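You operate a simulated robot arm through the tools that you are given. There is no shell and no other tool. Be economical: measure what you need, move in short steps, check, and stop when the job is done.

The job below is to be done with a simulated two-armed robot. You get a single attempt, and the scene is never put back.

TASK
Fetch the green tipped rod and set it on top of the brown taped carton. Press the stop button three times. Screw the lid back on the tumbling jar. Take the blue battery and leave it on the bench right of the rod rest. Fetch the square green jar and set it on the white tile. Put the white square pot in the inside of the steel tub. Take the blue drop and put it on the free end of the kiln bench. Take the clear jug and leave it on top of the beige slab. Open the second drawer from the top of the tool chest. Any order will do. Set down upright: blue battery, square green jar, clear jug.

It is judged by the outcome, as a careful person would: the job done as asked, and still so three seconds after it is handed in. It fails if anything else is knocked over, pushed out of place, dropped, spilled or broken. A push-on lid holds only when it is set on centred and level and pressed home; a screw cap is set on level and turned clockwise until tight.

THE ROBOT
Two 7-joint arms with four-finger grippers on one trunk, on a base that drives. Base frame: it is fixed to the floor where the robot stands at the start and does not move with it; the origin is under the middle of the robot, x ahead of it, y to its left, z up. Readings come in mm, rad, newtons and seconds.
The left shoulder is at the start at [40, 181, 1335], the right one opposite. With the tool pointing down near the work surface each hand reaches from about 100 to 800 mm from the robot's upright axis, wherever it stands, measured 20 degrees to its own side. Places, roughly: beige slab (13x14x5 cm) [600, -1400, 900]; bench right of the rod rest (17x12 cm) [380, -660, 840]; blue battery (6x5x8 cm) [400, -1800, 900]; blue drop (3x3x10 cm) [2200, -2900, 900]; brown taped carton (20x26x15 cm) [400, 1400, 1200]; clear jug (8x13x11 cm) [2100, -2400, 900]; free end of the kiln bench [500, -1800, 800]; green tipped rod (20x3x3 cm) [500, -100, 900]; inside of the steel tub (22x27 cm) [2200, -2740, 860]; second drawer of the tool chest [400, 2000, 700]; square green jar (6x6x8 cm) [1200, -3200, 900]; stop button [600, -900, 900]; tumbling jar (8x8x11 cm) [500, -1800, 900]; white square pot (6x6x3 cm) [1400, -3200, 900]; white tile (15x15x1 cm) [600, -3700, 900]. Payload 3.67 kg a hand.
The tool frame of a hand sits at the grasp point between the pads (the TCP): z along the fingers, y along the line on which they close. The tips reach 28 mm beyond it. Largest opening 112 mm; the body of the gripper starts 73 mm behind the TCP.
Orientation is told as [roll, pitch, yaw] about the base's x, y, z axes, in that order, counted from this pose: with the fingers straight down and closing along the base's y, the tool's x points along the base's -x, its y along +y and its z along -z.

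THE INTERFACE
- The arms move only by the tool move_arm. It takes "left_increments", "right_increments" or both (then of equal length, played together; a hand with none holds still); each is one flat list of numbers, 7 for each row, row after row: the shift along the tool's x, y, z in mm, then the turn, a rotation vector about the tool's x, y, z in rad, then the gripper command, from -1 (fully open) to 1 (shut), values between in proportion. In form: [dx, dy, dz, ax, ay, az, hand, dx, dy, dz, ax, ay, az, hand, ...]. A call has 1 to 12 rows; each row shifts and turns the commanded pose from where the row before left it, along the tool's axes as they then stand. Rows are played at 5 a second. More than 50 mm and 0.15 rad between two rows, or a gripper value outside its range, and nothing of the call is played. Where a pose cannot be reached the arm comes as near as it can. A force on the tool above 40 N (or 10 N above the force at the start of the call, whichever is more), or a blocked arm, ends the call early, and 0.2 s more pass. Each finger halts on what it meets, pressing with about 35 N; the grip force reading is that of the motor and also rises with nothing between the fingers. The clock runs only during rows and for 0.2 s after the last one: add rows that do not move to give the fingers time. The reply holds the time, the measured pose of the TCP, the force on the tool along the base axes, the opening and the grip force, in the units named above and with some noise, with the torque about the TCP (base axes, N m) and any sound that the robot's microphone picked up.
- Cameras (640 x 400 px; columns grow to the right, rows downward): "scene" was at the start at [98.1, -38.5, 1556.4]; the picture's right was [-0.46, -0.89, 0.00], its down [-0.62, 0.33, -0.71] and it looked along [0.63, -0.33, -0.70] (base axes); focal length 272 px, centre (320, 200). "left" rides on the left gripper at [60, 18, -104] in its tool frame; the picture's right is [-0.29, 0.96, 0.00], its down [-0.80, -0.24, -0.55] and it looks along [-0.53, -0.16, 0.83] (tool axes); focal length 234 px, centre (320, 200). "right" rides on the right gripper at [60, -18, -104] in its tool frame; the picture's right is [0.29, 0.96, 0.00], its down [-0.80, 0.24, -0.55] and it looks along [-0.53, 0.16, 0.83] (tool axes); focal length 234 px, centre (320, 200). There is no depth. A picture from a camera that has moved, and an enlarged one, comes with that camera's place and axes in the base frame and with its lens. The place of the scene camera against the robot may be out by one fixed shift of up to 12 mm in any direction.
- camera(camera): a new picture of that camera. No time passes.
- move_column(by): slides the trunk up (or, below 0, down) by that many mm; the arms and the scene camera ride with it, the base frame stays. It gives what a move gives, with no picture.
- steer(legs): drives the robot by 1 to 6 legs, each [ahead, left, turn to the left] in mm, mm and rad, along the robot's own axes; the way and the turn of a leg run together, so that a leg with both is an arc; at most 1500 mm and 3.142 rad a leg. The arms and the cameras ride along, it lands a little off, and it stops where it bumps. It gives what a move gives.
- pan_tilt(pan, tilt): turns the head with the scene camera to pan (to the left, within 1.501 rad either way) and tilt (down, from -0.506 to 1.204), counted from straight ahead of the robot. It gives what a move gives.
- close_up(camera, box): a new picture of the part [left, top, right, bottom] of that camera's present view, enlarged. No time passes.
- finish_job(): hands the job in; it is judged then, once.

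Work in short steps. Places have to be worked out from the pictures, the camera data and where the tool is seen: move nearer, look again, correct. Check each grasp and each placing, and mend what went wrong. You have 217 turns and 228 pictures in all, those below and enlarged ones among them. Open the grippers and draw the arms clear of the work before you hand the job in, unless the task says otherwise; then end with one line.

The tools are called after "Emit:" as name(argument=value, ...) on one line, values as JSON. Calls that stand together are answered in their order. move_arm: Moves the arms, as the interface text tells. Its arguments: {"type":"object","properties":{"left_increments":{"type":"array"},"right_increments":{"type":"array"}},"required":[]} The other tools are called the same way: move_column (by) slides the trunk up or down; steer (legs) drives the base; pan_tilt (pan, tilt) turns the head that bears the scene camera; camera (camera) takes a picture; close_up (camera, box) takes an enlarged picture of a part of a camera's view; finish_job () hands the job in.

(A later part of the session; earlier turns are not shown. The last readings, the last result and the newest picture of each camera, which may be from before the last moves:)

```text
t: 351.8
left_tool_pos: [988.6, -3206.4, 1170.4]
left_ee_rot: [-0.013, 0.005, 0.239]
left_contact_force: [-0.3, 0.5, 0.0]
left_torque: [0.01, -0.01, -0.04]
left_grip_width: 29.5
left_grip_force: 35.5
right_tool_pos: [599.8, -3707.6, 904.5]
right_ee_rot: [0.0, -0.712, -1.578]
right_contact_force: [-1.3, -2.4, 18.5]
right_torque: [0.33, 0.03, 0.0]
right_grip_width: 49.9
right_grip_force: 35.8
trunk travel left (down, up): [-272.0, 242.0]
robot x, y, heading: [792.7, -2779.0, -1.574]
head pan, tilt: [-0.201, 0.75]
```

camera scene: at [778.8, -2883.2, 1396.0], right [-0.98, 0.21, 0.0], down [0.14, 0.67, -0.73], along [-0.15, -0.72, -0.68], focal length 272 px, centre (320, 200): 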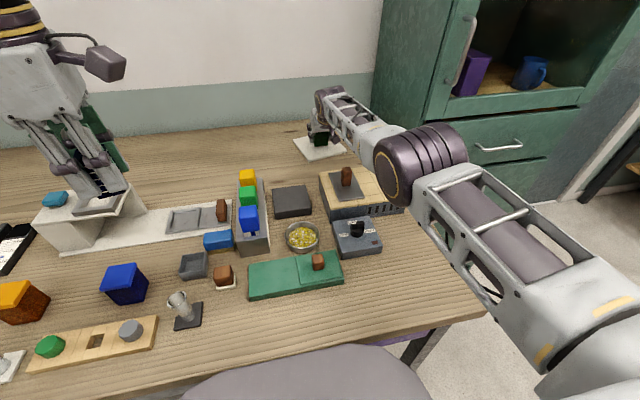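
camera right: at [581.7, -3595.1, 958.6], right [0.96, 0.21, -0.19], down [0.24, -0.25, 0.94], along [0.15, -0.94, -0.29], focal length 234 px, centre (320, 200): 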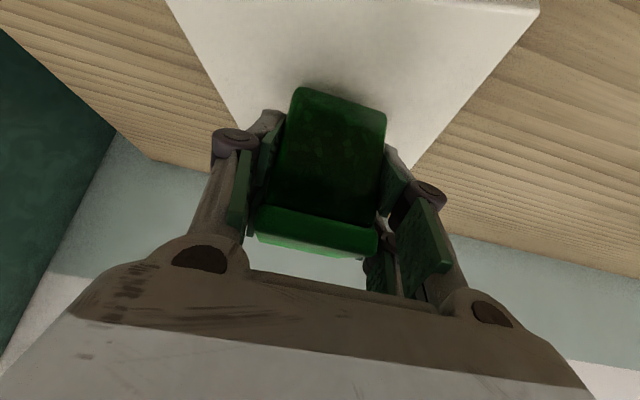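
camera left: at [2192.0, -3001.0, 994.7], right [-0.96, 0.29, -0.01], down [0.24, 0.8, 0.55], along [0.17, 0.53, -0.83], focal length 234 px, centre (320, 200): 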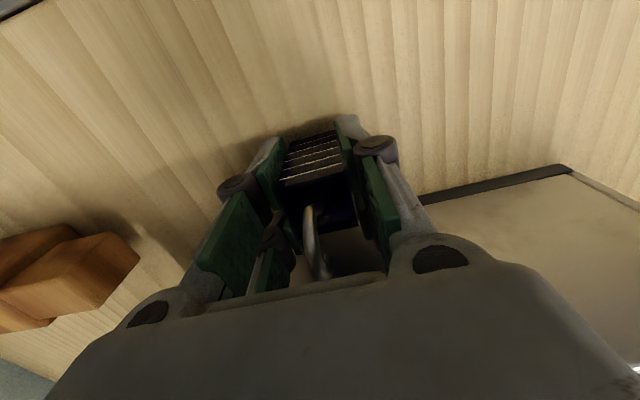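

Contact. I relieve, open the fingers, and withdraw back and up along the finger axis.

Emit:
move_column(by=2)

Emit:
move_arm(right_increments=[0, 0, 0, 0, 0, 0, 0.1, 0, 0, 0, 0, 0, 0, -0.3, 0, 0, 0, 0, 0, 0, -0.4, 0, 0, 0, 0, 0, 0, -0.4, 0, 0, -30, 0, 0, 0, -0.4, 0, 0, -40, 0, 0, 0, -0.4, 0, 0, -40, 0, 0, 0, -0.4, 0, 0, -40, 0, 0, 0, -0.4])

Emit:
camera(camera="right")

Emit:
close_up(camera="scene", box=[260, 70, 420, 200])

```text
t: 352.3
left_tool_pos: [988.8, -3206.1, 1172.2]
left_ee_rot: [-0.012, 0.006, 0.239]
left_contact_force: [-0.2, 0.8, -1.3]
left_torque: [-0.02, 0.01, -0.01]
left_grip_width: 29.7
left_grip_force: 35.9
right_tool_pos: [599.7, -3706.3, 903.2]
right_ee_rot: [0.0, -0.708, -1.579]
right_contact_force: [-2.4, -7.2, 18.5]
right_torque: [0.1, 0.05, 0.06]
right_grip_width: 49.9
right_grip_force: 35.5
trunk travel left (down, up): [-274.0, 240.0]
robot x, y, heading: [791.6, -2781.3, -1.574]
head pan, tilt: [-0.201, 0.75]
```

```text
t: 354.1
left_tool_pos: [988.3, -3207.1, 1172.1]
left_ee_rot: [-0.012, 0.006, 0.239]
left_contact_force: [0.6, 1.0, -2.1]
left_torque: [-0.02, 0.01, 0.01]
left_grip_width: 29.8
left_grip_force: 34.8
right_tool_pos: [610.4, -3709.1, 1014.5]
right_ee_rot: [0.0, -0.701, -1.578]
right_contact_force: [0.1, 0.6, -0.5]
right_torque: [-0.01, -0.01, -0.01]
right_grip_width: 78.7
right_grip_force: 0.0
right hand out of reach, approached as far as the arm can: row 5, 6, 7, 8
trunk travel left (down, up): [-274.0, 240.0]
robot x, y, heading: [788.4, -2777.6, -1.576]
head pan, tilt: [-0.201, 0.75]
```

```text
35 pictures are left
camera right: at [592.5, -3596.8, 1053.7], right [0.96, 0.21, -0.19], down [0.24, -0.25, 0.94], along [0.15, -0.94, -0.3], focal length 234 px, centre (320, 200)
```

right: 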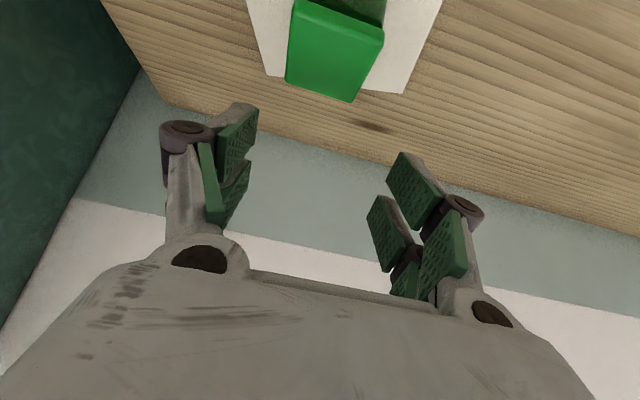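

```text
3.08 times, centred on (340, 135) of scene
camera zoom: at [779.4, -2881.9, 1377.4], right [-0.98, 0.21, 0.0], down [0.14, 0.67, -0.73], along [-0.15, -0.72, -0.68], focal length 838 px, centre (258, 400)
```

zoom: 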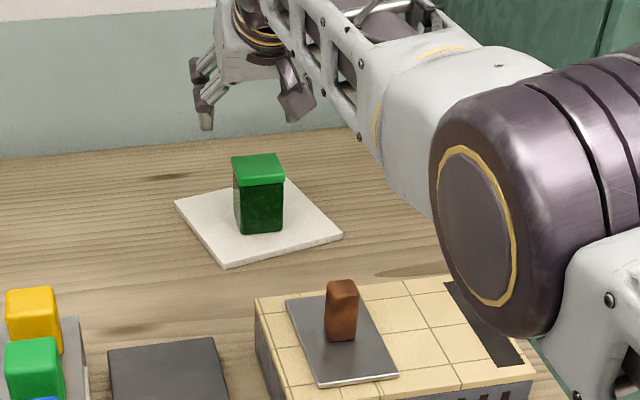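

The jar stands upright on the tile. I raise the trunk to clear the elbow and retract the right arm.

Emit:
move_column(by=200)

Emit:
move_arm(right_increments=[30.5, 0, -25.8, 0, 0, 0, 0, 30.5, 0, -25.8, 0, 0, 0, 0, 30.5, 0, -25.8, 0, 0, 0, 0, 30.5, 0, -25.8, 0, 0, 0, 0, 30.5, 0, -25.8, 0, 0, 0, 0, 30.5, 0, -25.8, 0, 0, 0, 0, 30.5, 0, -25.8, 0, 0, 0, 0, 30.5, 0, -25.8, 0, 0, 0, 0, 0, 0, 0, 0, 0.14, 0, 0, 0, 0, 0, 0, 0.14, 0, 0, 0, 0, 0, 0, 0.14, 0, 0, 0, 0, 0, 0, 0.14, 0, 0])

Emit:
camera(camera="scene")

```text
t: 356.3
left_tool_pos: [987.1, -3207.7, 1373.0]
left_ee_rot: [-0.01, 0.003, 0.239]
left_contact_force: [-0.5, -0.3, -1.5]
left_torque: [0.01, 0.0, 0.01]
left_grip_width: 29.6
left_grip_force: 34.8
right_tool_pos: [609.4, -3710.4, 1212.9]
right_ee_rot: [-0.002, -0.699, -1.577]
right_contact_force: [-0.1, -0.3, 0.3]
right_torque: [-0.01, -0.01, 0.0]
right_grip_width: 78.7
right_grip_force: 0.0
trunk travel left (down, up): [-474.0, 40.0]
robot x, y, heading: [790.3, -2780.7, -1.578]
head pan, tilt: [-0.201, 0.75]
```

```text
t: 358.9
left_tool_pos: [989.4, -3208.1, 1371.7]
left_ee_rot: [-0.01, 0.005, 0.238]
left_contact_force: [-0.6, 1.2, -1.8]
left_torque: [0.0, -0.01, 0.0]
left_grip_width: 29.5
left_grip_force: 34.7
right_tool_pos: [609.1, -3590.8, 1209.0]
right_ee_rot: [0.001, -0.141, -1.578]
right_contact_force: [0.3, 0.5, 1.0]
right_torque: [0.02, -0.01, -0.03]
right_grip_width: 55.9
right_grip_force: 0.0
right hand out of reach, approached as far as the arm can: row 1, 2, 3, 4, 5, 6, 7, 8, 9, 10, 11, 12
trunk travel left (down, up): [-474.0, 40.0]
robot x, y, heading: [790.5, -2779.7, -1.58]
head pan, tilt: [-0.201, 0.75]
```

```text
33 pictures are left
camera scene: at [779.3, -2882.2, 1577.8], right [-0.98, 0.21, 0.0], down [0.14, 0.67, -0.73], along [-0.15, -0.72, -0.68], focal length 272 px, centre (320, 200)
```

scene: 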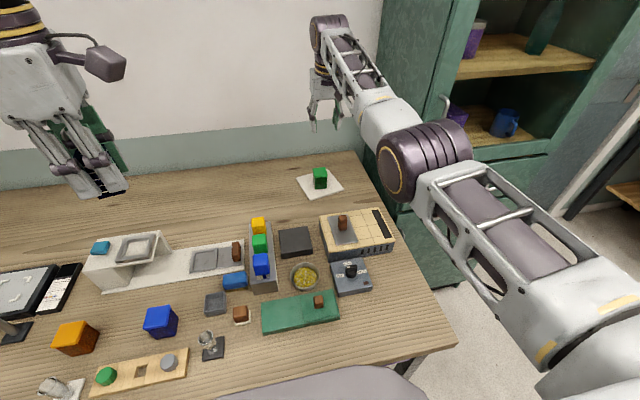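

The jar on the tile looks good. I continue retracting the right hand.

Emit:
move_arm(right_increments=[40, 0, 0, 0, 0.07, 0, 0, 40, 0, 0, 0, 0.07, 0, 0, 40, 0, 0, 0, 0, 0, 0, 40, 0, 0, 0, 0, 0, 0, 40, 0, 0, 0, 0, 0, 0, 0, 0, 0, 0, 0, 0, 0])

```text
t: 360.3
left_tool_pos: [986.9, -3208.6, 1372.6]
left_ee_rot: [-0.009, 0.005, 0.239]
left_contact_force: [-0.1, 0.1, -2.8]
left_torque: [0.0, -0.02, -0.01]
left_grip_width: 29.7
left_grip_force: 34.7
right_tool_pos: [609.9, -3390.6, 1198.1]
right_ee_rot: [0.0, 0.002, -1.581]
right_contact_force: [0.1, -0.7, 0.5]
right_torque: [0.03, 0.0, 0.02]
right_grip_width: 55.9
right_grip_force: 0.0
trunk travel left (down, up): [-474.0, 40.0]
robot x, y, heading: [785.5, -2779.6, -1.577]
head pan, tilt: [-0.201, 0.75]
```

Now I drive back out, turn to face the kiln bench, and move to its free end.

Emit:
steer(legs=[[-430, 0, 0], [0, 0, 1.577], [-795, 0, 0], [0, 560, 0]])

Emit:
pan_tilt(pan=-0.1, tilt=0.85)

Emit:
camera(camera="scene")

Emit:
camera(camera="left")

```text
t: 374.1
left_tool_pos: [418.1, -1593.0, 1373.3]
left_ee_rot: [-0.011, 0.005, 1.823]
left_contact_force: [0.9, -0.2, -1.0]
left_torque: [0.02, 0.0, 0.0]
left_grip_width: 29.6
left_grip_force: 34.9
right_tool_pos: [606.8, -1967.7, 1199.0]
right_ee_rot: [0.002, -0.001, 0.005]
right_contact_force: [-0.3, 0.4, -1.1]
right_torque: [0.02, -0.03, -0.05]
right_grip_width: 56.0
right_grip_force: 0.1
trunk travel left (down, up): [-474.0, 40.0]
robot x, y, heading: [-8.5, -1795.4, 0.005]
head pan, tilt: [-0.201, 0.75]
```

```text
t: 374.8
left_tool_pos: [419.4, -1591.7, 1372.7]
left_ee_rot: [-0.012, 0.006, 1.823]
left_contact_force: [-0.9, 0.0, -0.7]
left_torque: [-0.04, 0.05, 0.0]
left_grip_width: 29.6
left_grip_force: 35.4
right_tool_pos: [606.8, -1967.1, 1198.6]
right_ee_rot: [-0.001, 0.0, 0.004]
right_contact_force: [0.3, -0.3, 1.5]
right_torque: [0.01, 0.0, 0.0]
right_grip_width: 56.1
right_grip_force: 0.1
trunk travel left (down, up): [-474.0, 40.0]
robot x, y, heading: [-7.5, -1792.4, 0.006]
head pan, tilt: [-0.099, 0.85]
```

```text
32 pictures are left
camera scene: at [97.6, -1802.2, 1569.8], right [-0.09, -1.0, 0.0], down [-0.75, 0.07, -0.66], along [0.66, -0.06, -0.75], focal length 272 px, centre (320, 200)
```

scene: 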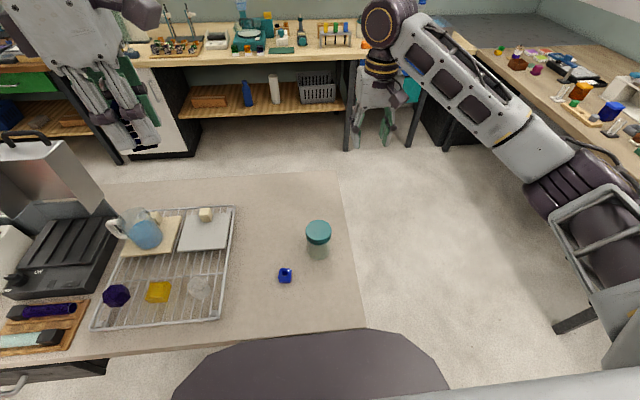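

```text
31 pictures are left
camera left: at [413.7, -1654.1, 1476.9], right [-1.0, 0.04, -0.01], down [0.03, 0.83, 0.55], along [0.03, 0.55, -0.83], focal length 234 px, centre (320, 200)
```

left: 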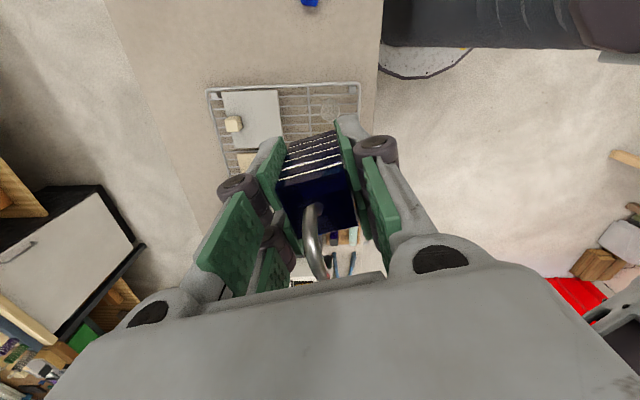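

The drop is still held. I move it over a clear spot near [565,-1755] (between jar and rack) while shifting the right hand away.

Emit:
move_arm(left_increments=[32.4, -16.8, 20, 0, 0, 0, 1, 32.4, -16.8, 20, 0, 0, 0, 1, 32.4, -16.8, 20, 0, 0, 0, 1, 32.4, -16.8, 20, 0, 0, 0, 1, 32.4, -16.8, 20, 0, 0, 0, 1, 32.4, -16.8, 20, 0, 0, 0, 1, 0, 0, 40, 0, 0, 0, 1, 0, 0, 40, 0, 0, 0, 1, 0, 0, 40, 0, 0, 0, 1, 0, 0, 40, 0, 0, 0, 1, 0, 0, 40, 0, 0, 0, 1], right_increments=[20, -15, -10, 0, 0, 0, 0, 20, -15, -10, 0, 0, 0, 0, 20, -15, -10, 0, 0, 0, 0, 20, -15, -10, 0, 0, 0, 0, 20, -15, 0, 0, 0, 0, 0, 20, -15, 0, 0, 0, 0, 0, 0, 0, 0, 0, 0, 0, 0, 0, 0, 0, 0, 0, 0, 0, 0, 0, 0, 0, 0, 0, 0, 0, 0, 0, 0, 0, 0, 0, 0, 0, 0, 0, 0, 0, 0])

Emit:
camera(camera="scene")

Emit:
camera(camera="left")

```text
t: 377.2
left_tool_pos: [568.6, -1756.0, 1053.7]
left_ee_rot: [-0.011, 0.006, 1.823]
left_contact_force: [-0.8, -0.1, -1.3]
left_torque: [-0.02, 0.03, 0.04]
left_grip_width: 29.6
left_grip_force: 34.6
right_tool_pos: [487.3, -2056.2, 1238.5]
right_ee_rot: [0.0, 0.0, 0.005]
right_contact_force: [0.5, 0.0, -0.2]
right_torque: [-0.01, -0.01, 0.0]
right_grip_width: 55.8
right_grip_force: 0.0
trunk travel left (down, up): [-474.0, 40.0]
robot x, y, heading: [-4.0, -1794.4, 0.004]
head pan, tilt: [-0.099, 0.85]
```

```text
30 pictures are left
camera scene: at [98.4, -1802.3, 1569.7], right [-0.09, -1.0, 0.0], down [-0.75, 0.07, -0.66], along [0.66, -0.06, -0.75], focal length 272 px, centre (320, 200)
```

scene: 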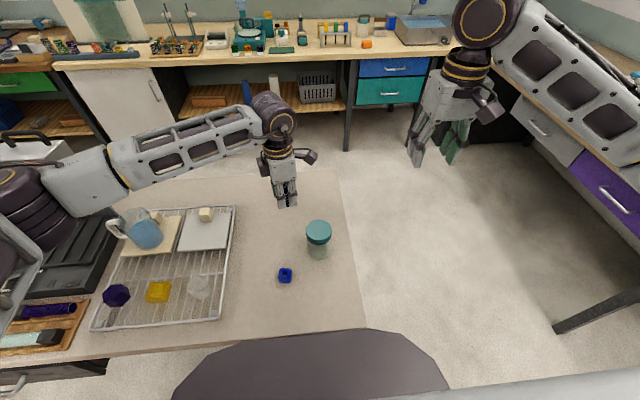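

```text
29 pictures are left
camera left: at [563.6, -1818.2, 1158.8], right [-1.0, 0.04, -0.01], down [0.03, 0.83, 0.55], along [0.03, 0.55, -0.83], focal length 234 px, centre (320, 200)
```

left: 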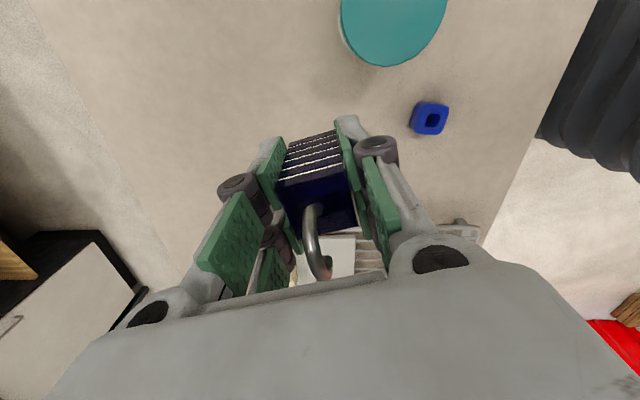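

Spot is clear. I lower with the arm and watch the forearm.

Emit:
move_arm(left_increments=[0, 0, 38, 0, 0, 0, 1, 0, 0, 38, 0, 0, 0, 1, 0, 0, 38, 0, 0, 0, 1, 0, 0, 36, 0, 0, 0, 1, 0, 0, 0, 0, 0, 0, 1])

Emit:
camera(camera="scene")

```text
t: 378.4
left_tool_pos: [568.5, -1756.5, 904.3]
left_ee_rot: [-0.011, 0.005, 1.822]
left_contact_force: [-0.3, 0.4, -1.4]
left_torque: [0.02, 0.02, 0.01]
left_grip_width: 29.6
left_grip_force: 35.0
right_tool_pos: [486.2, -2057.7, 1238.1]
right_ee_rot: [-0.001, -0.001, 0.006]
right_contact_force: [0.0, 0.3, -0.1]
right_torque: [0.02, 0.0, 0.01]
right_grip_width: 55.7
right_grip_force: 0.2
trunk travel left (down, up): [-474.0, 40.0]
robot x, y, heading: [-4.9, -1796.5, 0.007]
head pan, tilt: [-0.099, 0.85]
```

```text
28 pictures are left
camera scene: at [97.5, -1802.6, 1569.8], right [-0.09, -1.0, 0.0], down [-0.75, 0.07, -0.66], along [0.66, -0.06, -0.75], focal length 272 px, centre (320, 200)
```

scene: 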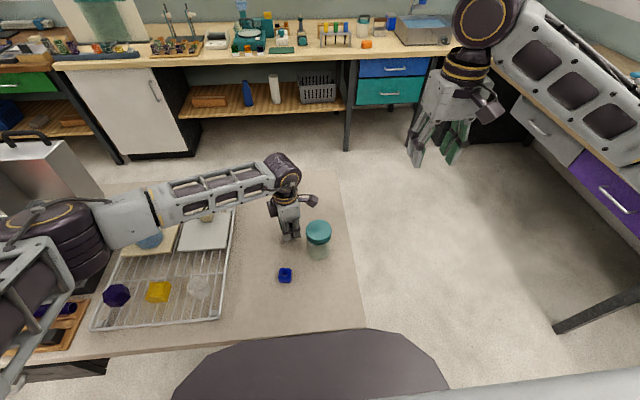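

I lower the last millimetres to contact.

Emit:
move_arm(left_increments=[0, 0, 4, 0, 0, 0, 1, 0, 0, 4, 0, 0, 0, 1, 0, 0, 3, 0, 0, 0, 1, 0, 0, 0, 0, 0, 0, 1])

Emit:
close_up(camera="scene", box=[90, 150, 350, 300])

```text
t: 379.4
left_tool_pos: [570.0, -1756.3, 892.9]
left_ee_rot: [-0.012, 0.005, 1.822]
left_contact_force: [-0.3, -0.3, -1.7]
left_torque: [0.01, -0.02, 0.01]
left_grip_width: 29.6
left_grip_force: 35.0
right_tool_pos: [486.9, -2057.4, 1237.3]
right_ee_rot: [-0.001, 0.001, 0.005]
right_contact_force: [0.1, -0.3, -0.4]
right_torque: [0.02, -0.02, -0.01]
right_grip_width: 56.2
right_grip_force: 0.0
trunk travel left (down, up): [-474.0, 40.0]
robot x, y, heading: [-8.2, -1798.5, 0.012]
head pan, tilt: [-0.099, 0.85]
```

```text
2.46 times, centred on (220, 225) of scene
camera zoom: at [97.8, -1802.5, 1569.8], right [-0.09, -1.0, 0.0], down [-0.75, 0.07, -0.66], along [0.66, -0.06, -0.75], focal length 670 px, centre (566, 138)
```

zoom: 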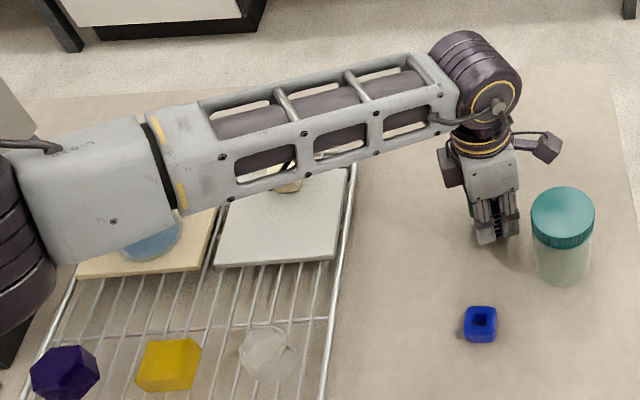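

Still hanging. A little further down.

Emit:
move_arm(left_increments=[0, 0, 2, 0, 0, 0, 1, 0, 0, 2, 0, 0, 0, 1, 0, 0, 2, 0, 0, 0, 1, 0, 0, 0, 0, 0, 0, 1])

```text
t: 380.4
left_tool_pos: [569.5, -1755.7, 888.8]
left_ee_rot: [-0.013, 0.006, 1.822]
left_contact_force: [1.1, 1.2, 14.0]
left_torque: [0.12, 0.16, 0.0]
left_grip_width: 29.6
left_grip_force: 35.2
right_tool_pos: [485.2, -2057.8, 1238.0]
right_ee_rot: [-0.001, -0.002, 0.004]
right_contact_force: [-0.3, -0.6, 0.7]
right_torque: [0.04, 0.0, -0.02]
right_grip_width: 56.0
right_grip_force: 0.0
trunk travel left (down, up): [-474.0, 40.0]
robot x, y, heading: [-1.1, -1794.2, 0.003]
head pan, tilt: [-0.099, 0.85]
```

Contact. I release gently and rise straight up.

Emit:
move_arm(left_increments=[0, 0, -1.5, 0, 0, 0, 1, 0, 0, 0, 0, 0, 0, 0.3, 0, 0, 0, 0, 0, 0, 0, 0, 0, 0, 0, 0, 0, -0.1, 0, 0, 0, 0, 0, 0, -0.1, 0, 0, -25, 0, 0, 0, -0.1, 0, 0, -40, 0, 0, 0, -0.1, 0, 0, -45, 0, 0, 0, -0.1, 0, 0, -45, 0, 0, 0, -0.1, 0, 0, -45, 0, 0, 0, -0.1, 0, 0, -45, 0, 0, 0, -0.1])

Emit:
camera(camera="scene")

Emit:
camera(camera="left")

```text
t: 382.8
left_tool_pos: [566.5, -1755.0, 1133.3]
left_ee_rot: [-0.011, 0.005, 1.823]
left_contact_force: [-1.0, 0.0, 0.0]
left_torque: [0.0, -0.01, 0.01]
left_grip_width: 61.7
left_grip_force: 0.0
right_tool_pos: [485.3, -2057.9, 1238.4]
right_ee_rot: [-0.001, 0.0, 0.004]
right_contact_force: [-0.2, 0.1, 0.1]
right_torque: [-0.01, -0.05, 0.01]
right_grip_width: 56.1
right_grip_force: 0.0
trunk travel left (down, up): [-474.0, 40.0]
robot x, y, heading: [-3.4, -1794.4, 0.003]
head pan, tilt: [-0.099, 0.85]
```

```text
26 pictures are left
camera scene: at [96.9, -1802.9, 1569.9], right [-0.09, -1.0, 0.0], down [-0.75, 0.07, -0.66], along [0.66, -0.06, -0.75], focal length 272 px, centre (320, 200)
```

scene: 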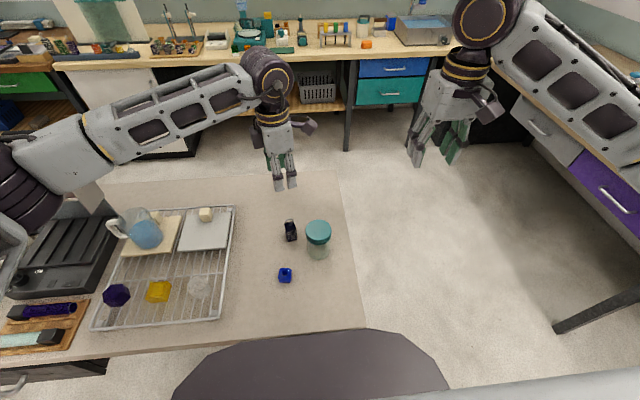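

```text
25 pictures are left
camera left: at [561.7, -1817.7, 1239.2], right [-1.0, 0.04, -0.01], down [0.03, 0.83, 0.55], along [0.03, 0.55, -0.83], focal length 234 px, centre (320, 200)
```

left: 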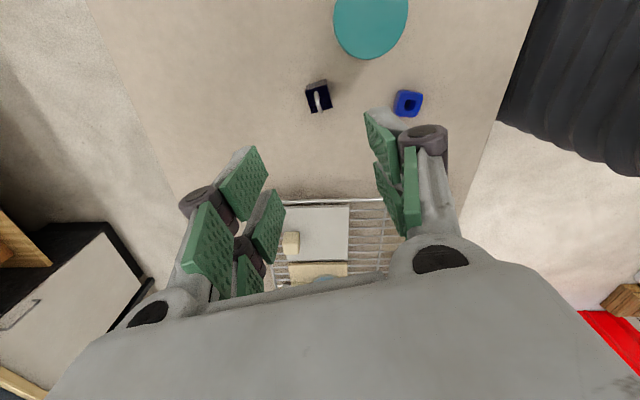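

All objects are placed. I have budget to double-check the lid's tightness, so I move the left hand away and bring the right hand back over the jar, pre-rotated.

Emit:
move_arm(left_increments=[-41.5, -10.7, -10, 0, 0, 0, 0, -41.5, -10.7, -10, 0, 0, 0, 0, -41.5, -10.7, -10, 0, 0, 0, 0, -41.5, -10.7, -10, 0, 0, 0, 0, -41.5, -10.7, -10, 0, 0, 0, 0, -41.5, -10.7, -10, 0, 0, 0, 0, -41.5, -10.7, -10, 0, 0, 0, 0, 0, 0, 0, 0, 0, 0, 0], right_increments=[0, 0, 0, 0, 0, 0, -0.6, 0, 0, 0, 0, 0, 0, -0.6, 0, 0, 0, 0, 0, 0, -0.6, -8, 43, 0, 0, 0, 0, -0.6, -8, 43, 0, 0, 0, 0, -0.6, -8, 44, 0, 0, 0, 0, -0.6, -8, 44, 0, 0, 0, 0, -0.6, 0, 44, 0, 0, 0, 0, -0.6])

Emit:
move_arm(right_increments=[0, 0, 20, 0, 0, -0.15, -0.6, 0, 0, 20, 0, 0, -0.15, -0.6, 0, 0, 20, 0, 0, -0.15, -0.6, 0, 0, 20, 0, 0, -0.15, -0.6, 0, 0, 20, 0, 0, -0.15, -0.6, 0, 0, 20, 0, 0, -0.15, -0.6, 0, 0, 20, 0, 0, -0.15, -0.6, 0, 0, 20, 0, 0, -0.15, -0.6, 0, 0, 0, 0, 0, 0, -0.6])

Emit:
camera(camera="right")

```text
t: 384.6
left_tool_pos: [566.4, -1454.0, 1201.7]
left_ee_rot: [-0.009, 0.007, 1.822]
left_contact_force: [0.1, 0.2, -0.4]
left_torque: [0.0, -0.01, 0.02]
left_grip_width: 55.9
left_grip_force: 0.2
right_tool_pos: [518.8, -1837.6, 1237.7]
right_ee_rot: [-0.002, 0.0, 0.004]
right_contact_force: [0.0, 0.2, 0.5]
right_torque: [-0.03, 0.02, 0.0]
right_grip_width: 89.5
right_grip_force: 0.1
trunk travel left (down, up): [-474.0, 40.0]
robot x, y, heading: [-10.5, -1795.6, 0.001]
head pan, tilt: [-0.099, 0.85]
```

```text
t: 386.6
left_tool_pos: [567.1, -1454.4, 1202.1]
left_ee_rot: [-0.01, 0.005, 1.821]
left_contact_force: [0.3, 0.3, 0.3]
left_torque: [0.0, -0.03, -0.01]
left_grip_width: 56.3
left_grip_force: 0.0
right_tool_pos: [516.5, -1839.5, 1078.0]
right_ee_rot: [-0.001, 0.0, 1.205]
right_contact_force: [0.4, 0.9, 0.8]
right_torque: [-0.01, -0.03, -0.02]
right_grip_width: 89.4
right_grip_force: 0.1
trunk travel left (down, up): [-474.0, 40.0]
robot x, y, heading: [-7.1, -1794.5, 0.005]
head pan, tilt: [-0.099, 0.85]
```

```text
24 pictures are left
camera right: at [512.3, -1902.6, 1181.8], right [-1.0, 0.07, 0.0], down [0.06, 0.83, 0.55], along [0.04, 0.55, -0.83], focal length 234 px, centre (320, 200)
```

right: 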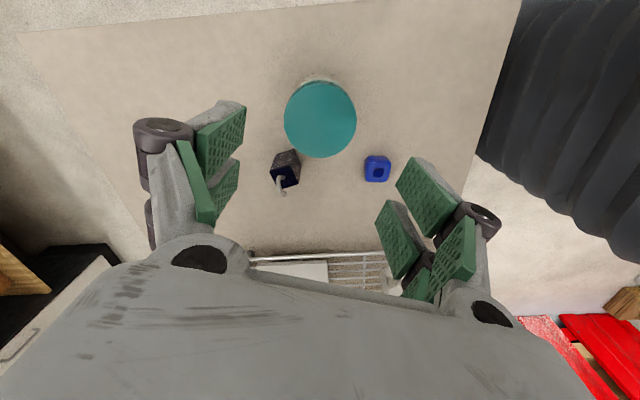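

Lid centred beneath. I descend, grip the lid, press lightly and turn clockwise again, watching torque and height.

Emit:
move_arm(right_increments=[0, 0, 42, 0, 0, 0, -0.6, 0, 0, 42, 0, 0, 0, -0.6, 0, 0, 41, 0, 0, 0, -0.6, 0, 0, 0, 0, 0, 0, -0.6, 0, 0, 0, 0, 0, 0, 0.5, 0, 0, 0, 0, 0, 0, 1, 0, 0, 0, 0, 0, 0, 1, 0, 0, 2, 0, 0, 0, 1, 0, 0, 0, 0, 0, 0, 1])

Emit:
move_arm(right_increments=[0, 0, 0, 0, 0, 0.12, 1, 0, 0, 0, 0, 0, 0.12, 1, 0, 0, 0, 0, 0, 0.12, 1, 0, 0, 0, 0, 0, 0.12, 1])

Emit:
move_arm(right_increments=[0, 0, 0, 0, 0, 0.12, 1, 0, 0, 0, 0, 0, 0.12, 1, 0, 0, 0, 0, 0, 0.12, 1, 0, 0, 0, 0, 0, 0.12, 1, 0, 0, 0, 0, 0, 0.12, 1, 0, 0, 0, 0, 0, 0.12, 1])

```text
t: 388.6
left_tool_pos: [565.5, -1455.3, 1202.6]
left_ee_rot: [-0.012, 0.006, 1.821]
left_contact_force: [-1.0, -0.3, -0.1]
left_torque: [0.03, 0.02, 0.0]
left_grip_width: 56.1
left_grip_force: 0.1
right_tool_pos: [516.9, -1839.2, 952.8]
right_ee_rot: [-0.001, -0.003, 1.204]
right_contact_force: [-1.5, -1.1, 12.6]
right_torque: [-0.08, -0.06, 0.01]
right_grip_width: 67.1
right_grip_force: 34.8
trunk travel left (down, up): [-474.0, 40.0]
robot x, y, heading: [-5.2, -1792.4, 0.003]
head pan, tilt: [-0.099, 0.85]
```

```text
t: 389.6
left_tool_pos: [565.1, -1455.6, 1202.8]
left_ee_rot: [-0.012, 0.006, 1.823]
left_contact_force: [0.3, 0.2, -0.6]
left_torque: [-0.01, 0.02, 0.03]
left_grip_width: 56.1
left_grip_force: 0.1
right_tool_pos: [517.3, -1839.1, 953.3]
right_ee_rot: [0.0, -0.001, 0.722]
right_contact_force: [1.5, -1.5, 22.1]
right_torque: [-0.08, -0.11, 0.12]
right_grip_width: 67.0
right_grip_force: 34.6
trunk travel left (down, up): [-474.0, 40.0]
robot x, y, heading: [-2.8, -1792.8, 0.006]
head pan, tilt: [-0.099, 0.85]
```

```text
t: 391.0
left_tool_pos: [564.5, -1455.6, 1201.8]
left_ee_rot: [-0.012, 0.004, 1.822]
left_contact_force: [-0.1, 0.4, 0.1]
left_torque: [-0.01, -0.02, 0.01]
left_grip_width: 56.0
left_grip_force: 0.1
right_tool_pos: [516.0, -1839.1, 952.5]
right_ee_rot: [0.0, -0.003, 0.002]
right_contact_force: [-0.5, -0.8, 21.8]
right_torque: [-0.01, -0.05, 0.22]
right_grip_width: 67.2
right_grip_force: 34.4
trunk travel left (down, up): [-474.0, 40.0]
robot x, y, heading: [-9.0, -1795.7, 0.003]
head pan, tilt: [-0.099, 0.85]
```

Torque is rising with angle (0.12 → 0.22). I keep turning to see whether it keeps increasing.

Emit:
move_arm(right_increments=[0, 0, 0, 0, 0, 0.12, 1, 0, 0, 0, 0, 0, 0.12, 1, 0, 0, 0, 0, 0, 0.12, 1, 0, 0, 0, 0, 0, 0.12, 1, 0, 0, 0, 0, 0, 0.12, 1])

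Emit:
move_arm(right_increments=[0, 0, 0, 0, 0, 0.12, 1, 0, 0, 0, 0, 0, 0.12, 1, 0, 0, 0, 0, 0, 0.12, 1, 0, 0, 0, 0, 0, 0.12, 1, 0, 0, 0, 0, 0, 0.12, 1])

Emit:
move_arm(right_increments=[0, 0, 0, 0, 0, 0.12, 1, 0, 0, 0, 0, 0, 0.12, 1, 0, 0, 0, 0, 0, 0.12, 1, 0, 0, 0, 0, 0, 0.12, 1, 0, 0, 0, 0, 0, 0.12, 1])

Emit:
close_up(camera="scene", box=[260, 170, 380, 290])

```text
t: 392.2
left_tool_pos: [564.0, -1454.9, 1203.2]
left_ee_rot: [-0.013, 0.006, 1.822]
left_contact_force: [0.1, 0.2, -0.4]
left_torque: [-0.04, -0.02, 0.03]
left_grip_width: 56.2
left_grip_force: 0.1
right_tool_pos: [515.8, -1840.1, 952.5]
right_ee_rot: [0.0, -0.002, -0.599]
right_contact_force: [0.0, -0.9, 19.2]
right_torque: [-0.09, -0.07, 0.2]
right_grip_width: 67.1
right_grip_force: 35.1
trunk travel left (down, up): [-474.0, 40.0]
robot x, y, heading: [-6.8, -1792.6, -0.001]
head pan, tilt: [-0.099, 0.85]
```

```text
t: 393.4
left_tool_pos: [564.0, -1454.6, 1202.5]
left_ee_rot: [-0.012, 0.003, 1.823]
left_contact_force: [0.0, 0.0, 0.4]
left_torque: [0.0, -0.01, -0.03]
left_grip_width: 56.0
left_grip_force: 0.1
right_tool_pos: [515.6, -1838.4, 951.7]
right_ee_rot: [0.001, 0.0, -1.201]
right_contact_force: [-0.6, -1.4, 14.7]
right_torque: [-0.06, -0.05, 0.18]
right_grip_width: 66.8
right_grip_force: 35.2
trunk travel left (down, up): [-474.0, 40.0]
robot x, y, heading: [-8.6, -1802.9, -0.0]
head pan, tilt: [-0.099, 0.85]
```

```text
t: 394.3
left_tool_pos: [564.5, -1454.7, 1202.4]
left_ee_rot: [-0.01, 0.006, 1.822]
left_contact_force: [1.2, -0.8, -0.7]
left_torque: [0.01, 0.02, 0.02]
left_grip_width: 56.1
left_grip_force: 0.0
right_tool_pos: [531.7, -1904.5, 942.2]
right_ee_rot: [0.023, -0.116, -1.625]
right_contact_force: [-6.7, 2.7, 17.4]
right_torque: [0.5, 0.92, 0.09]
right_grip_width: 69.2
right_grip_force: 34.6
trunk travel left (down, up): [-474.0, 40.0]
robot x, y, heading: [-5.1, -1793.4, 0.006]
head pan, tilt: [-0.099, 0.85]
stopped in row 4 (right hand): the force on the tool passed its limit at 60 N (the readings are from after the stop); the commanded pose is now the measured one
```

```text
3.33 times, centred on (320, 230) of scene
camera zoom: at [95.9, -1802.4, 1569.7], right [-0.09, -1.0, 0.0], down [-0.75, 0.07, -0.66], along [0.66, -0.06, -0.75], focal length 908 px, centre (320, 100)
```

zoom: 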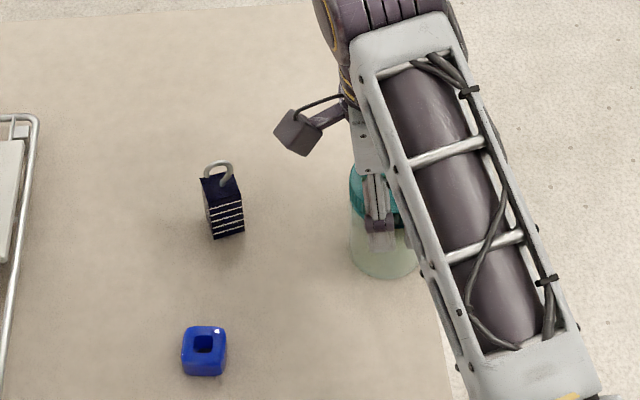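

The wrist hit its limit and the arm re-posed, dragging the jar toward the bench edge. I'm still gripping the lid; I look carefully before moving.

Emit:
camera(camera="right")

Emit:
camera(camera="left")

```text
22 pictures are left
camera right: at [513.3, -1834.2, 1036.7], right [0.97, 0.24, -0.01], down [0.19, -0.74, 0.65], along [0.15, -0.63, -0.76], focal length 234 px, centre (320, 200)
```

right: 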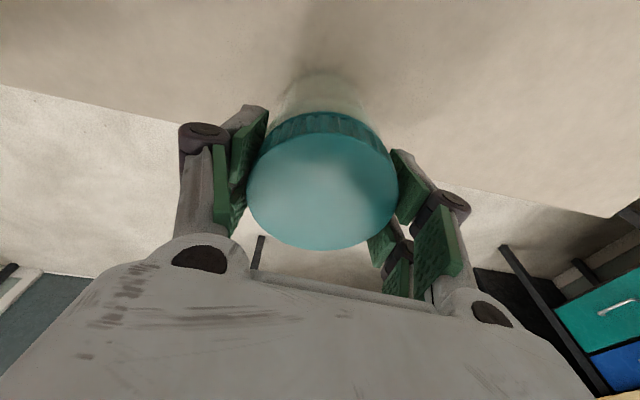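

```text
21 pictures are left
camera left: at [559.9, -1517.4, 1306.8], right [-1.0, 0.04, -0.01], down [0.03, 0.83, 0.55], along [0.03, 0.55, -0.83], focal length 234 px, centre (320, 200)
```

left: 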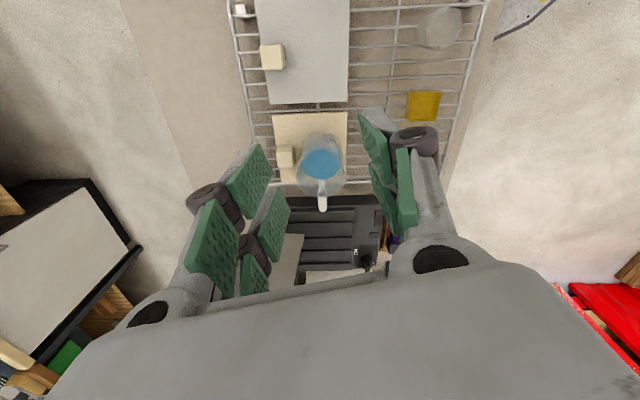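

The jar still stands on the bench near the edge. I lift it 20 mm by the lid and check.

Emit:
move_arm(right_increments=[0, 0, -7, 0, 0, 0, 1, 0, 0, -7, 0, 0, 0, 1, 0, 0, -6, 0, 0, 0, 1, 0, 0, 0, 0, 0, 0, 1])

Emit:
camera(camera="right")

```text
t: 395.5
left_tool_pos: [566.1, -1454.8, 1201.3]
left_ee_rot: [-0.01, 0.005, 1.822]
left_contact_force: [-0.7, -0.3, 0.0]
left_torque: [0.0, -0.05, 0.0]
left_grip_width: 56.1
left_grip_force: 0.1
right_tool_pos: [531.8, -1965.8, 943.3]
right_ee_rot: [0.024, -0.23, -1.66]
right_contact_force: [-0.5, -0.1, -3.3]
right_torque: [0.02, -0.02, 0.0]
right_grip_width: 69.2
right_grip_force: 34.7
trunk travel left (down, up): [-474.0, 40.0]
robot x, y, heading: [-3.7, -1796.2, 0.004]
head pan, tilt: [-0.099, 0.85]
stopped in row 4 (right hand): the arm was blocked; the commanded pose is now the measured one
```

```text
20 pictures are left
camera right: at [517.4, -1883.0, 1029.1], right [0.98, 0.2, -0.04], down [0.17, -0.67, 0.73], along [0.12, -0.72, -0.69], focal length 234 px, centre (320, 200)
```

right: 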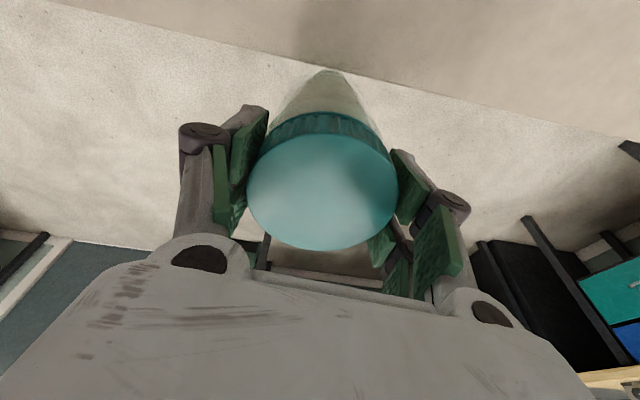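

The hand swung further out and the jar now hangs by its lid just past the edge, firmly gripped. I use the trunk to raise it straight up, then unwind the wrist away from its limit.

Emit:
move_column(by=40)

Emit:
camera(camera="right")

```text
t: 396.3
left_tool_pos: [567.1, -1456.2, 1239.9]
left_ee_rot: [-0.011, 0.005, 1.823]
left_contact_force: [-0.2, 0.0, 0.7]
left_torque: [-0.01, 0.01, 0.02]
left_grip_width: 56.1
left_grip_force: 0.0
right_tool_pos: [532.0, -1966.3, 981.5]
right_ee_rot: [0.023, -0.229, -1.66]
right_contact_force: [-0.4, -0.7, -4.0]
right_torque: [-0.02, 0.01, 0.01]
right_grip_width: 69.3
right_grip_force: 34.7
trunk travel left (down, up): [-514.0, 0.0]
robot x, y, heading: [-2.7, -1796.3, -0.001]
head pan, tilt: [-0.099, 0.85]
```

```text
19 pictures are left
camera right: at [518.4, -1883.1, 1067.4], right [0.98, 0.2, -0.05], down [0.17, -0.67, 0.73], along [0.12, -0.72, -0.69], focal length 234 px, centre (320, 200)
```

right: 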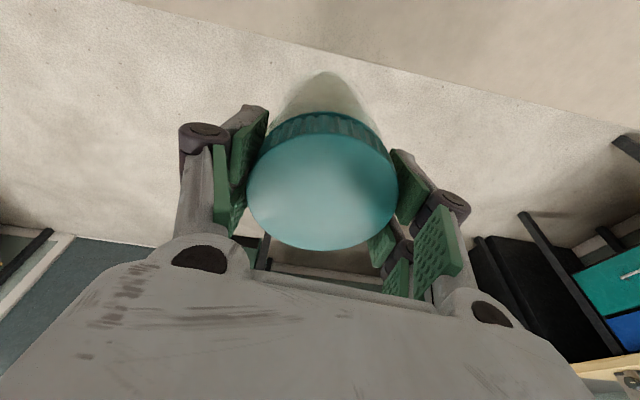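

Held securely. I unwind the wrist a little and see how the arm responds.

Emit:
move_arm(right_increments=[0, 0, 0, 0, 0, -0.1, 1, 0, 0, 0, 0, 0, -0.1, 1, 0, 0, 0, 0, 0, -0.1, 1, 0, 0, 0, 0, 0, 0, 1])

```text
t: 397.3
left_tool_pos: [565.8, -1455.9, 1240.2]
left_ee_rot: [-0.01, 0.005, 1.822]
left_contact_force: [0.8, 0.5, 0.7]
left_torque: [0.02, 0.03, 0.0]
left_grip_width: 55.9
left_grip_force: 0.1
right_tool_pos: [531.7, -1971.3, 980.3]
right_ee_rot: [-0.049, -0.236, -1.353]
right_contact_force: [-0.2, 0.4, -2.8]
right_torque: [0.0, 0.0, -0.01]
right_grip_width: 69.1
right_grip_force: 34.8
trunk travel left (down, up): [-514.0, 0.0]
robot x, y, heading: [-4.5, -1792.0, 0.001]
head pan, tilt: [-0.099, 0.85]
```

It responds well. I level the hand, unwind further and lift a bit more.

Emit:
move_arm(right_increments=[0, 0, -8, -0.02, 0.06, -0.08, 1, 0, 0, -8, -0.02, 0.06, -0.08, 1, 0, 0, -8, 0, 0.06, -0.08, 1, 0, 0, -8, 0, 0.05, -0.08, 1, 0, 0, -8, 0, 0, -0.08, 1, 0, 0, 0, 0, 0, 0, 1])

Emit:
camera(camera="right")

Emit:
camera(camera="scene")

```text
t: 398.2
left_tool_pos: [567.8, -1457.4, 1239.6]
left_ee_rot: [-0.009, 0.003, 1.823]
left_contact_force: [-0.5, 0.7, 0.2]
left_torque: [0.01, 0.06, -0.03]
left_grip_width: 56.0
left_grip_force: 0.0
right_tool_pos: [529.1, -2063.6, 990.4]
right_ee_rot: [-0.13, -0.195, -1.161]
right_contact_force: [-0.3, -0.1, -3.3]
right_torque: [0.03, 0.02, 0.02]
right_grip_width: 68.9
right_grip_force: 35.3
right hand out of reach, approached as far as the arm can: row 4
trunk travel left (down, up): [-514.0, 0.0]
robot x, y, heading: [-7.0, -1794.4, 0.004]
head pan, tilt: [-0.099, 0.85]
stopped in row 4 (right hand): the arm was blocked; the commanded pose is now the measured one
```

```text
18 pictures are left
camera right: at [492.6, -1992.7, 1080.6], right [0.77, 0.62, -0.18], down [0.55, -0.5, 0.66], along [0.32, -0.61, -0.73], focal length 234 px, centre (320, 200)
```

right: 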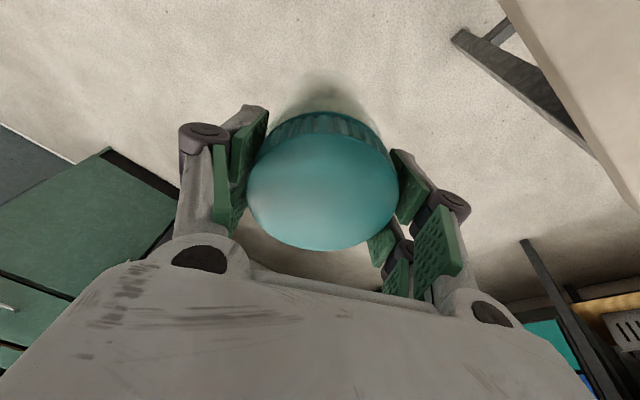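

```text
17 pictures are left
camera scene: at [98.7, -1803.9, 1608.1], right [-0.09, -1.0, 0.0], down [-0.75, 0.07, -0.66], along [0.66, -0.06, -0.75], focal length 272 px, centre (320, 200)
```

scene: 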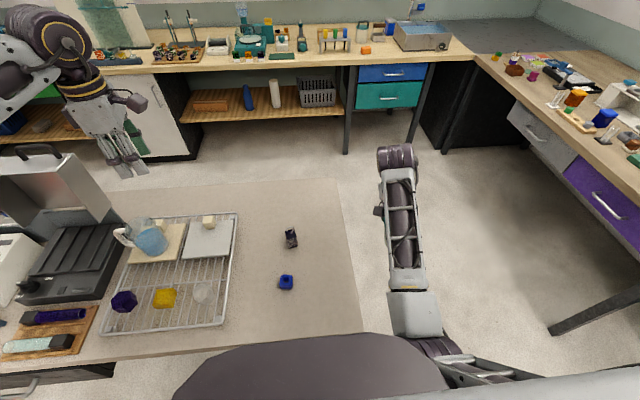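

The arm has flipped to an elbow-low pose near the bench edge, but the jar hangs safely by its lid. I lift the hand 150 mm to free the elbow.

Emit:
move_arm(right_increments=[0, 0, -30, 0, 0, 0, 1, 0, 0, -30, 0, 0, 0, 1, 0, 0, -30, 0, 0, 0, 1, 0, 0, -30, 0, 0, 0, 1, 0, 0, -30, 0, 0, 0, 1, 0, 0, 0, 0, 0, 0, 1])

Emit:
camera(camera="scene")

```text
t: 398.8
left_tool_pos: [567.1, -1456.4, 1239.9]
left_ee_rot: [-0.009, 0.003, 1.823]
left_contact_force: [0.1, -1.1, 0.0]
left_torque: [0.04, 0.03, -0.01]
left_grip_width: 56.0
left_grip_force: 0.0
right_tool_pos: [525.8, -2145.2, 1045.5]
right_ee_rot: [-0.197, -0.36, -1.208]
right_contact_force: [0.3, 0.7, -3.1]
right_torque: [0.05, -0.03, 0.0]
right_grip_width: 69.0
right_grip_force: 35.1
right hand out of reach, approached as far as the arm can: row 2
trunk travel left (down, up): [-514.0, 0.0]
robot x, y, heading: [-5.1, -1795.0, 0.003]
head pan, tilt: [-0.099, 0.85]
stopped in row 2 (right hand): the arm was blocked; the commanded pose is now the measured one
```

```text
16 pictures are left
camera scene: at [98.6, -1803.5, 1608.1], right [-0.09, -1.0, 0.0], down [-0.75, 0.07, -0.66], along [0.66, -0.06, -0.75], focal length 272 px, centre (320, 200)
```

scene: 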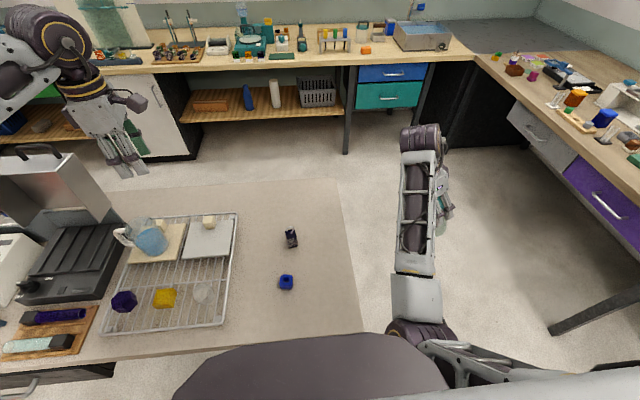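

Lifting and levelling hit a joint limit, but unwinding alone worked. I unwind the wrist toward yaw 0 first.

Emit:
move_arm(right_increments=[0, 0, 0, 0, 0, -0.1, 1, 0, 0, 0, 0, 0, -0.1, 1, 0, 0, 0, 0, 0, -0.1, 1, 0, 0, 0, 0, 0, -0.1, 1, 0, 0, 0, 0, 0, -0.1, 1, 0, 0, 0, 0, 0, 0, 1])

```text
t: 400.2
left_tool_pos: [566.1, -1456.3, 1240.6]
left_ee_rot: [-0.012, 0.003, 1.822]
left_contact_force: [-0.9, 0.1, -0.2]
left_torque: [0.03, 0.02, 0.02]
left_grip_width: 55.8
left_grip_force: 0.0
right_tool_pos: [527.5, -2144.3, 1047.1]
right_ee_rot: [-0.345, -0.222, -0.701]
right_contact_force: [-0.3, -0.1, -3.1]
right_torque: [0.07, -0.08, -0.01]
right_grip_width: 69.1
right_grip_force: 35.1
trunk travel left (down, up): [-514.0, 0.0]
robot x, y, heading: [-2.7, -1794.6, 0.007]
head pan, tilt: [-0.099, 0.85]
```

Unwinding works. I continue to yaw ≈0, then try levelling in small steps.

Emit:
move_arm(right_increments=[0, 0, 0, 0, 0, -0.1, 1, 0, 0, 0, 0, 0, -0.1, 1, 0, 0, 0, 0, 0, -0.1, 1, 0, 0, 0, 0, 0, -0.1, 1, 0, 0, 0, 0, 0, -0.1, 1, 0, 0, 0, 0, 0, -0.1, 1, 0, 0, 0, 0, 0, -0.1, 1, 0, 0, 0, 0, 0, 0, 1])

Emit:
move_arm(right_increments=[0, 0, 0, -0.05, 0, 0, 1, 0, 0, 0, -0.05, 0, 0, 1, 0, 0, 0, 0, 0, 0, 1])

```text
t: 402.0
left_tool_pos: [567.1, -1454.9, 1239.4]
left_ee_rot: [-0.01, 0.006, 1.823]
left_contact_force: [-0.3, -0.4, 0.4]
left_torque: [0.04, 0.0, -0.03]
left_grip_width: 56.1
left_grip_force: 0.0
right_tool_pos: [526.9, -2142.6, 1045.4]
right_ee_rot: [-0.404, 0.042, -0.051]
right_contact_force: [0.2, 0.1, -3.1]
right_torque: [0.05, -0.01, -0.01]
right_grip_width: 69.0
right_grip_force: 35.5
trunk travel left (down, up): [-514.0, 0.0]
robot x, y, heading: [-5.9, -1794.5, 0.009]
head pan, tilt: [-0.099, 0.85]
```

```text
t: 402.8
left_tool_pos: [567.4, -1455.1, 1239.9]
left_ee_rot: [-0.009, 0.005, 1.822]
left_contact_force: [-0.1, -0.2, 0.3]
left_torque: [0.01, -0.01, 0.03]
left_grip_width: 56.2
left_grip_force: 0.0
right_tool_pos: [525.3, -2159.2, 1048.5]
right_ee_rot: [-0.337, 0.043, -0.063]
right_contact_force: [0.2, 0.9, -3.6]
right_torque: [0.06, 0.0, -0.03]
right_grip_width: 69.1
right_grip_force: 35.4
trunk travel left (down, up): [-514.0, 0.0]
robot x, y, heading: [-7.6, -1794.2, 0.005]
head pan, tilt: [-0.099, 0.85]
```

Levelling proceeds with a slight rightward drift over free floor, which is fine. I continue.

Emit:
move_arm(right_increments=[0, -10, 0, -0.05, 0, 0, 1, 0, -10, 0, -0.05, 0, 0, 1, 0, -10, 0, -0.05, 0, 0, 1, 0, -10, 0, -0.05, 0, 0, 1, 0, -10, 0, -0.05, -0.02, 0, 1, 0, -10, 0, -0.05, -0.02, 0, 1, 0, 0, 0, 0, 0, 0, 1])

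Emit:
camera(camera="scene")

```text
t: 404.4
left_tool_pos: [566.6, -1454.5, 1239.0]
left_ee_rot: [-0.011, 0.006, 1.823]
left_contact_force: [0.2, 1.0, 0.2]
left_torque: [0.01, 0.01, 0.01]
left_grip_width: 55.9
left_grip_force: 0.0
right_tool_pos: [521.1, -2220.2, 1061.3]
right_ee_rot: [-0.035, 0.002, -0.065]
right_contact_force: [0.5, 0.3, -3.1]
right_torque: [0.01, -0.03, -0.03]
right_grip_width: 69.4
right_grip_force: 35.4
trunk travel left (down, up): [-514.0, 0.0]
robot x, y, heading: [-8.6, -1798.5, 0.011]
head pan, tilt: [-0.099, 0.85]
```

```text
15 pictures are left
camera scene: at [97.9, -1802.4, 1608.1], right [-0.09, -1.0, 0.0], down [-0.75, 0.07, -0.66], along [0.66, -0.06, -0.75], focal length 272 px, centre (320, 200)
```

scene: 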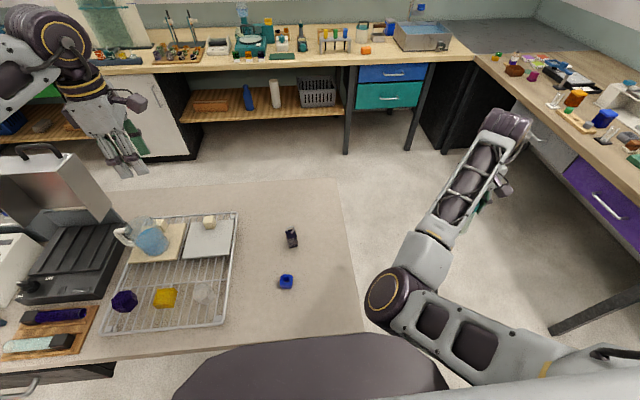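

The hand is level again, holding the jar. I pull the left hand in and up, then carry the jar back over the bench by driving left 380 mm.

Emit:
move_arm(left_increments=[-10.5, 41, -25, 0, 0, 0, 0, -10.5, 41, -25, 0, 0, 0, 0, -10.5, 41, -25, 0, 0, 0, 0, -10.5, 41, -25, 0, 0, 0, 0])

Emit:
steer(legs=[[0, 380, 0]])

Emit:
camera(camera="scene")

Emit:
camera(camera="right")

```text
t: 405.4
left_tool_pos: [393.7, -1455.6, 1338.7]
left_ee_rot: [-0.013, 0.006, 1.825]
left_contact_force: [-0.2, 0.4, -0.9]
left_torque: [0.0, -0.06, -0.02]
left_grip_width: 55.9
left_grip_force: 0.0
right_tool_pos: [521.3, -2219.0, 1064.4]
right_ee_rot: [-0.03, -0.007, -0.068]
right_contact_force: [-0.4, 0.3, -4.1]
right_torque: [0.02, -0.06, 0.01]
right_grip_width: 69.2
right_grip_force: 35.0
trunk travel left (down, up): [-514.0, 0.0]
robot x, y, heading: [-7.2, -1794.5, 0.007]
head pan, tilt: [-0.099, 0.85]
```

```text
t: 407.8
left_tool_pos: [397.7, -1081.7, 1337.8]
left_ee_rot: [-0.009, 0.004, 1.815]
left_contact_force: [-0.3, 0.0, 0.0]
left_torque: [-0.01, 0.02, 0.01]
left_grip_width: 56.0
left_grip_force: 0.1
right_tool_pos: [519.1, -1844.5, 1061.3]
right_ee_rot: [-0.031, -0.004, -0.071]
right_contact_force: [-0.4, -0.8, -3.2]
right_torque: [0.02, -0.03, 0.03]
right_grip_width: 69.3
right_grip_force: 35.6
trunk travel left (down, up): [-514.0, 0.0]
robot x, y, heading: [-5.4, -1417.1, -0.008]
head pan, tilt: [-0.099, 0.85]
```

```text
14 pictures are left
camera scene: at [96.9, -1426.5, 1608.1], right [-0.1, -0.99, 0.0], down [-0.75, 0.08, -0.66], along [0.66, -0.07, -0.75], focal length 272 px, centre (320, 200)
```

scene: 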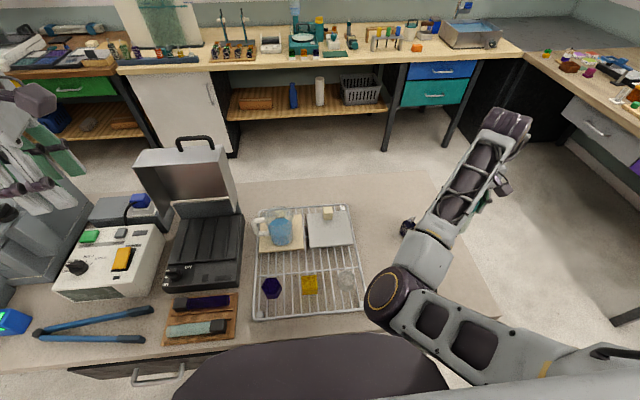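

```text
13 pictures are left
camera right: at [457.9, -1856.4, 1165.1], right [-0.22, 0.98, -0.03], down [0.81, 0.2, 0.55], along [0.54, 0.1, -0.84], focal length 234 px, centre (320, 200)
```

right: 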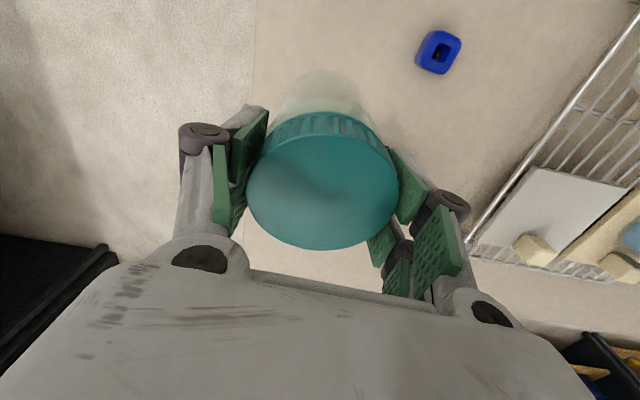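

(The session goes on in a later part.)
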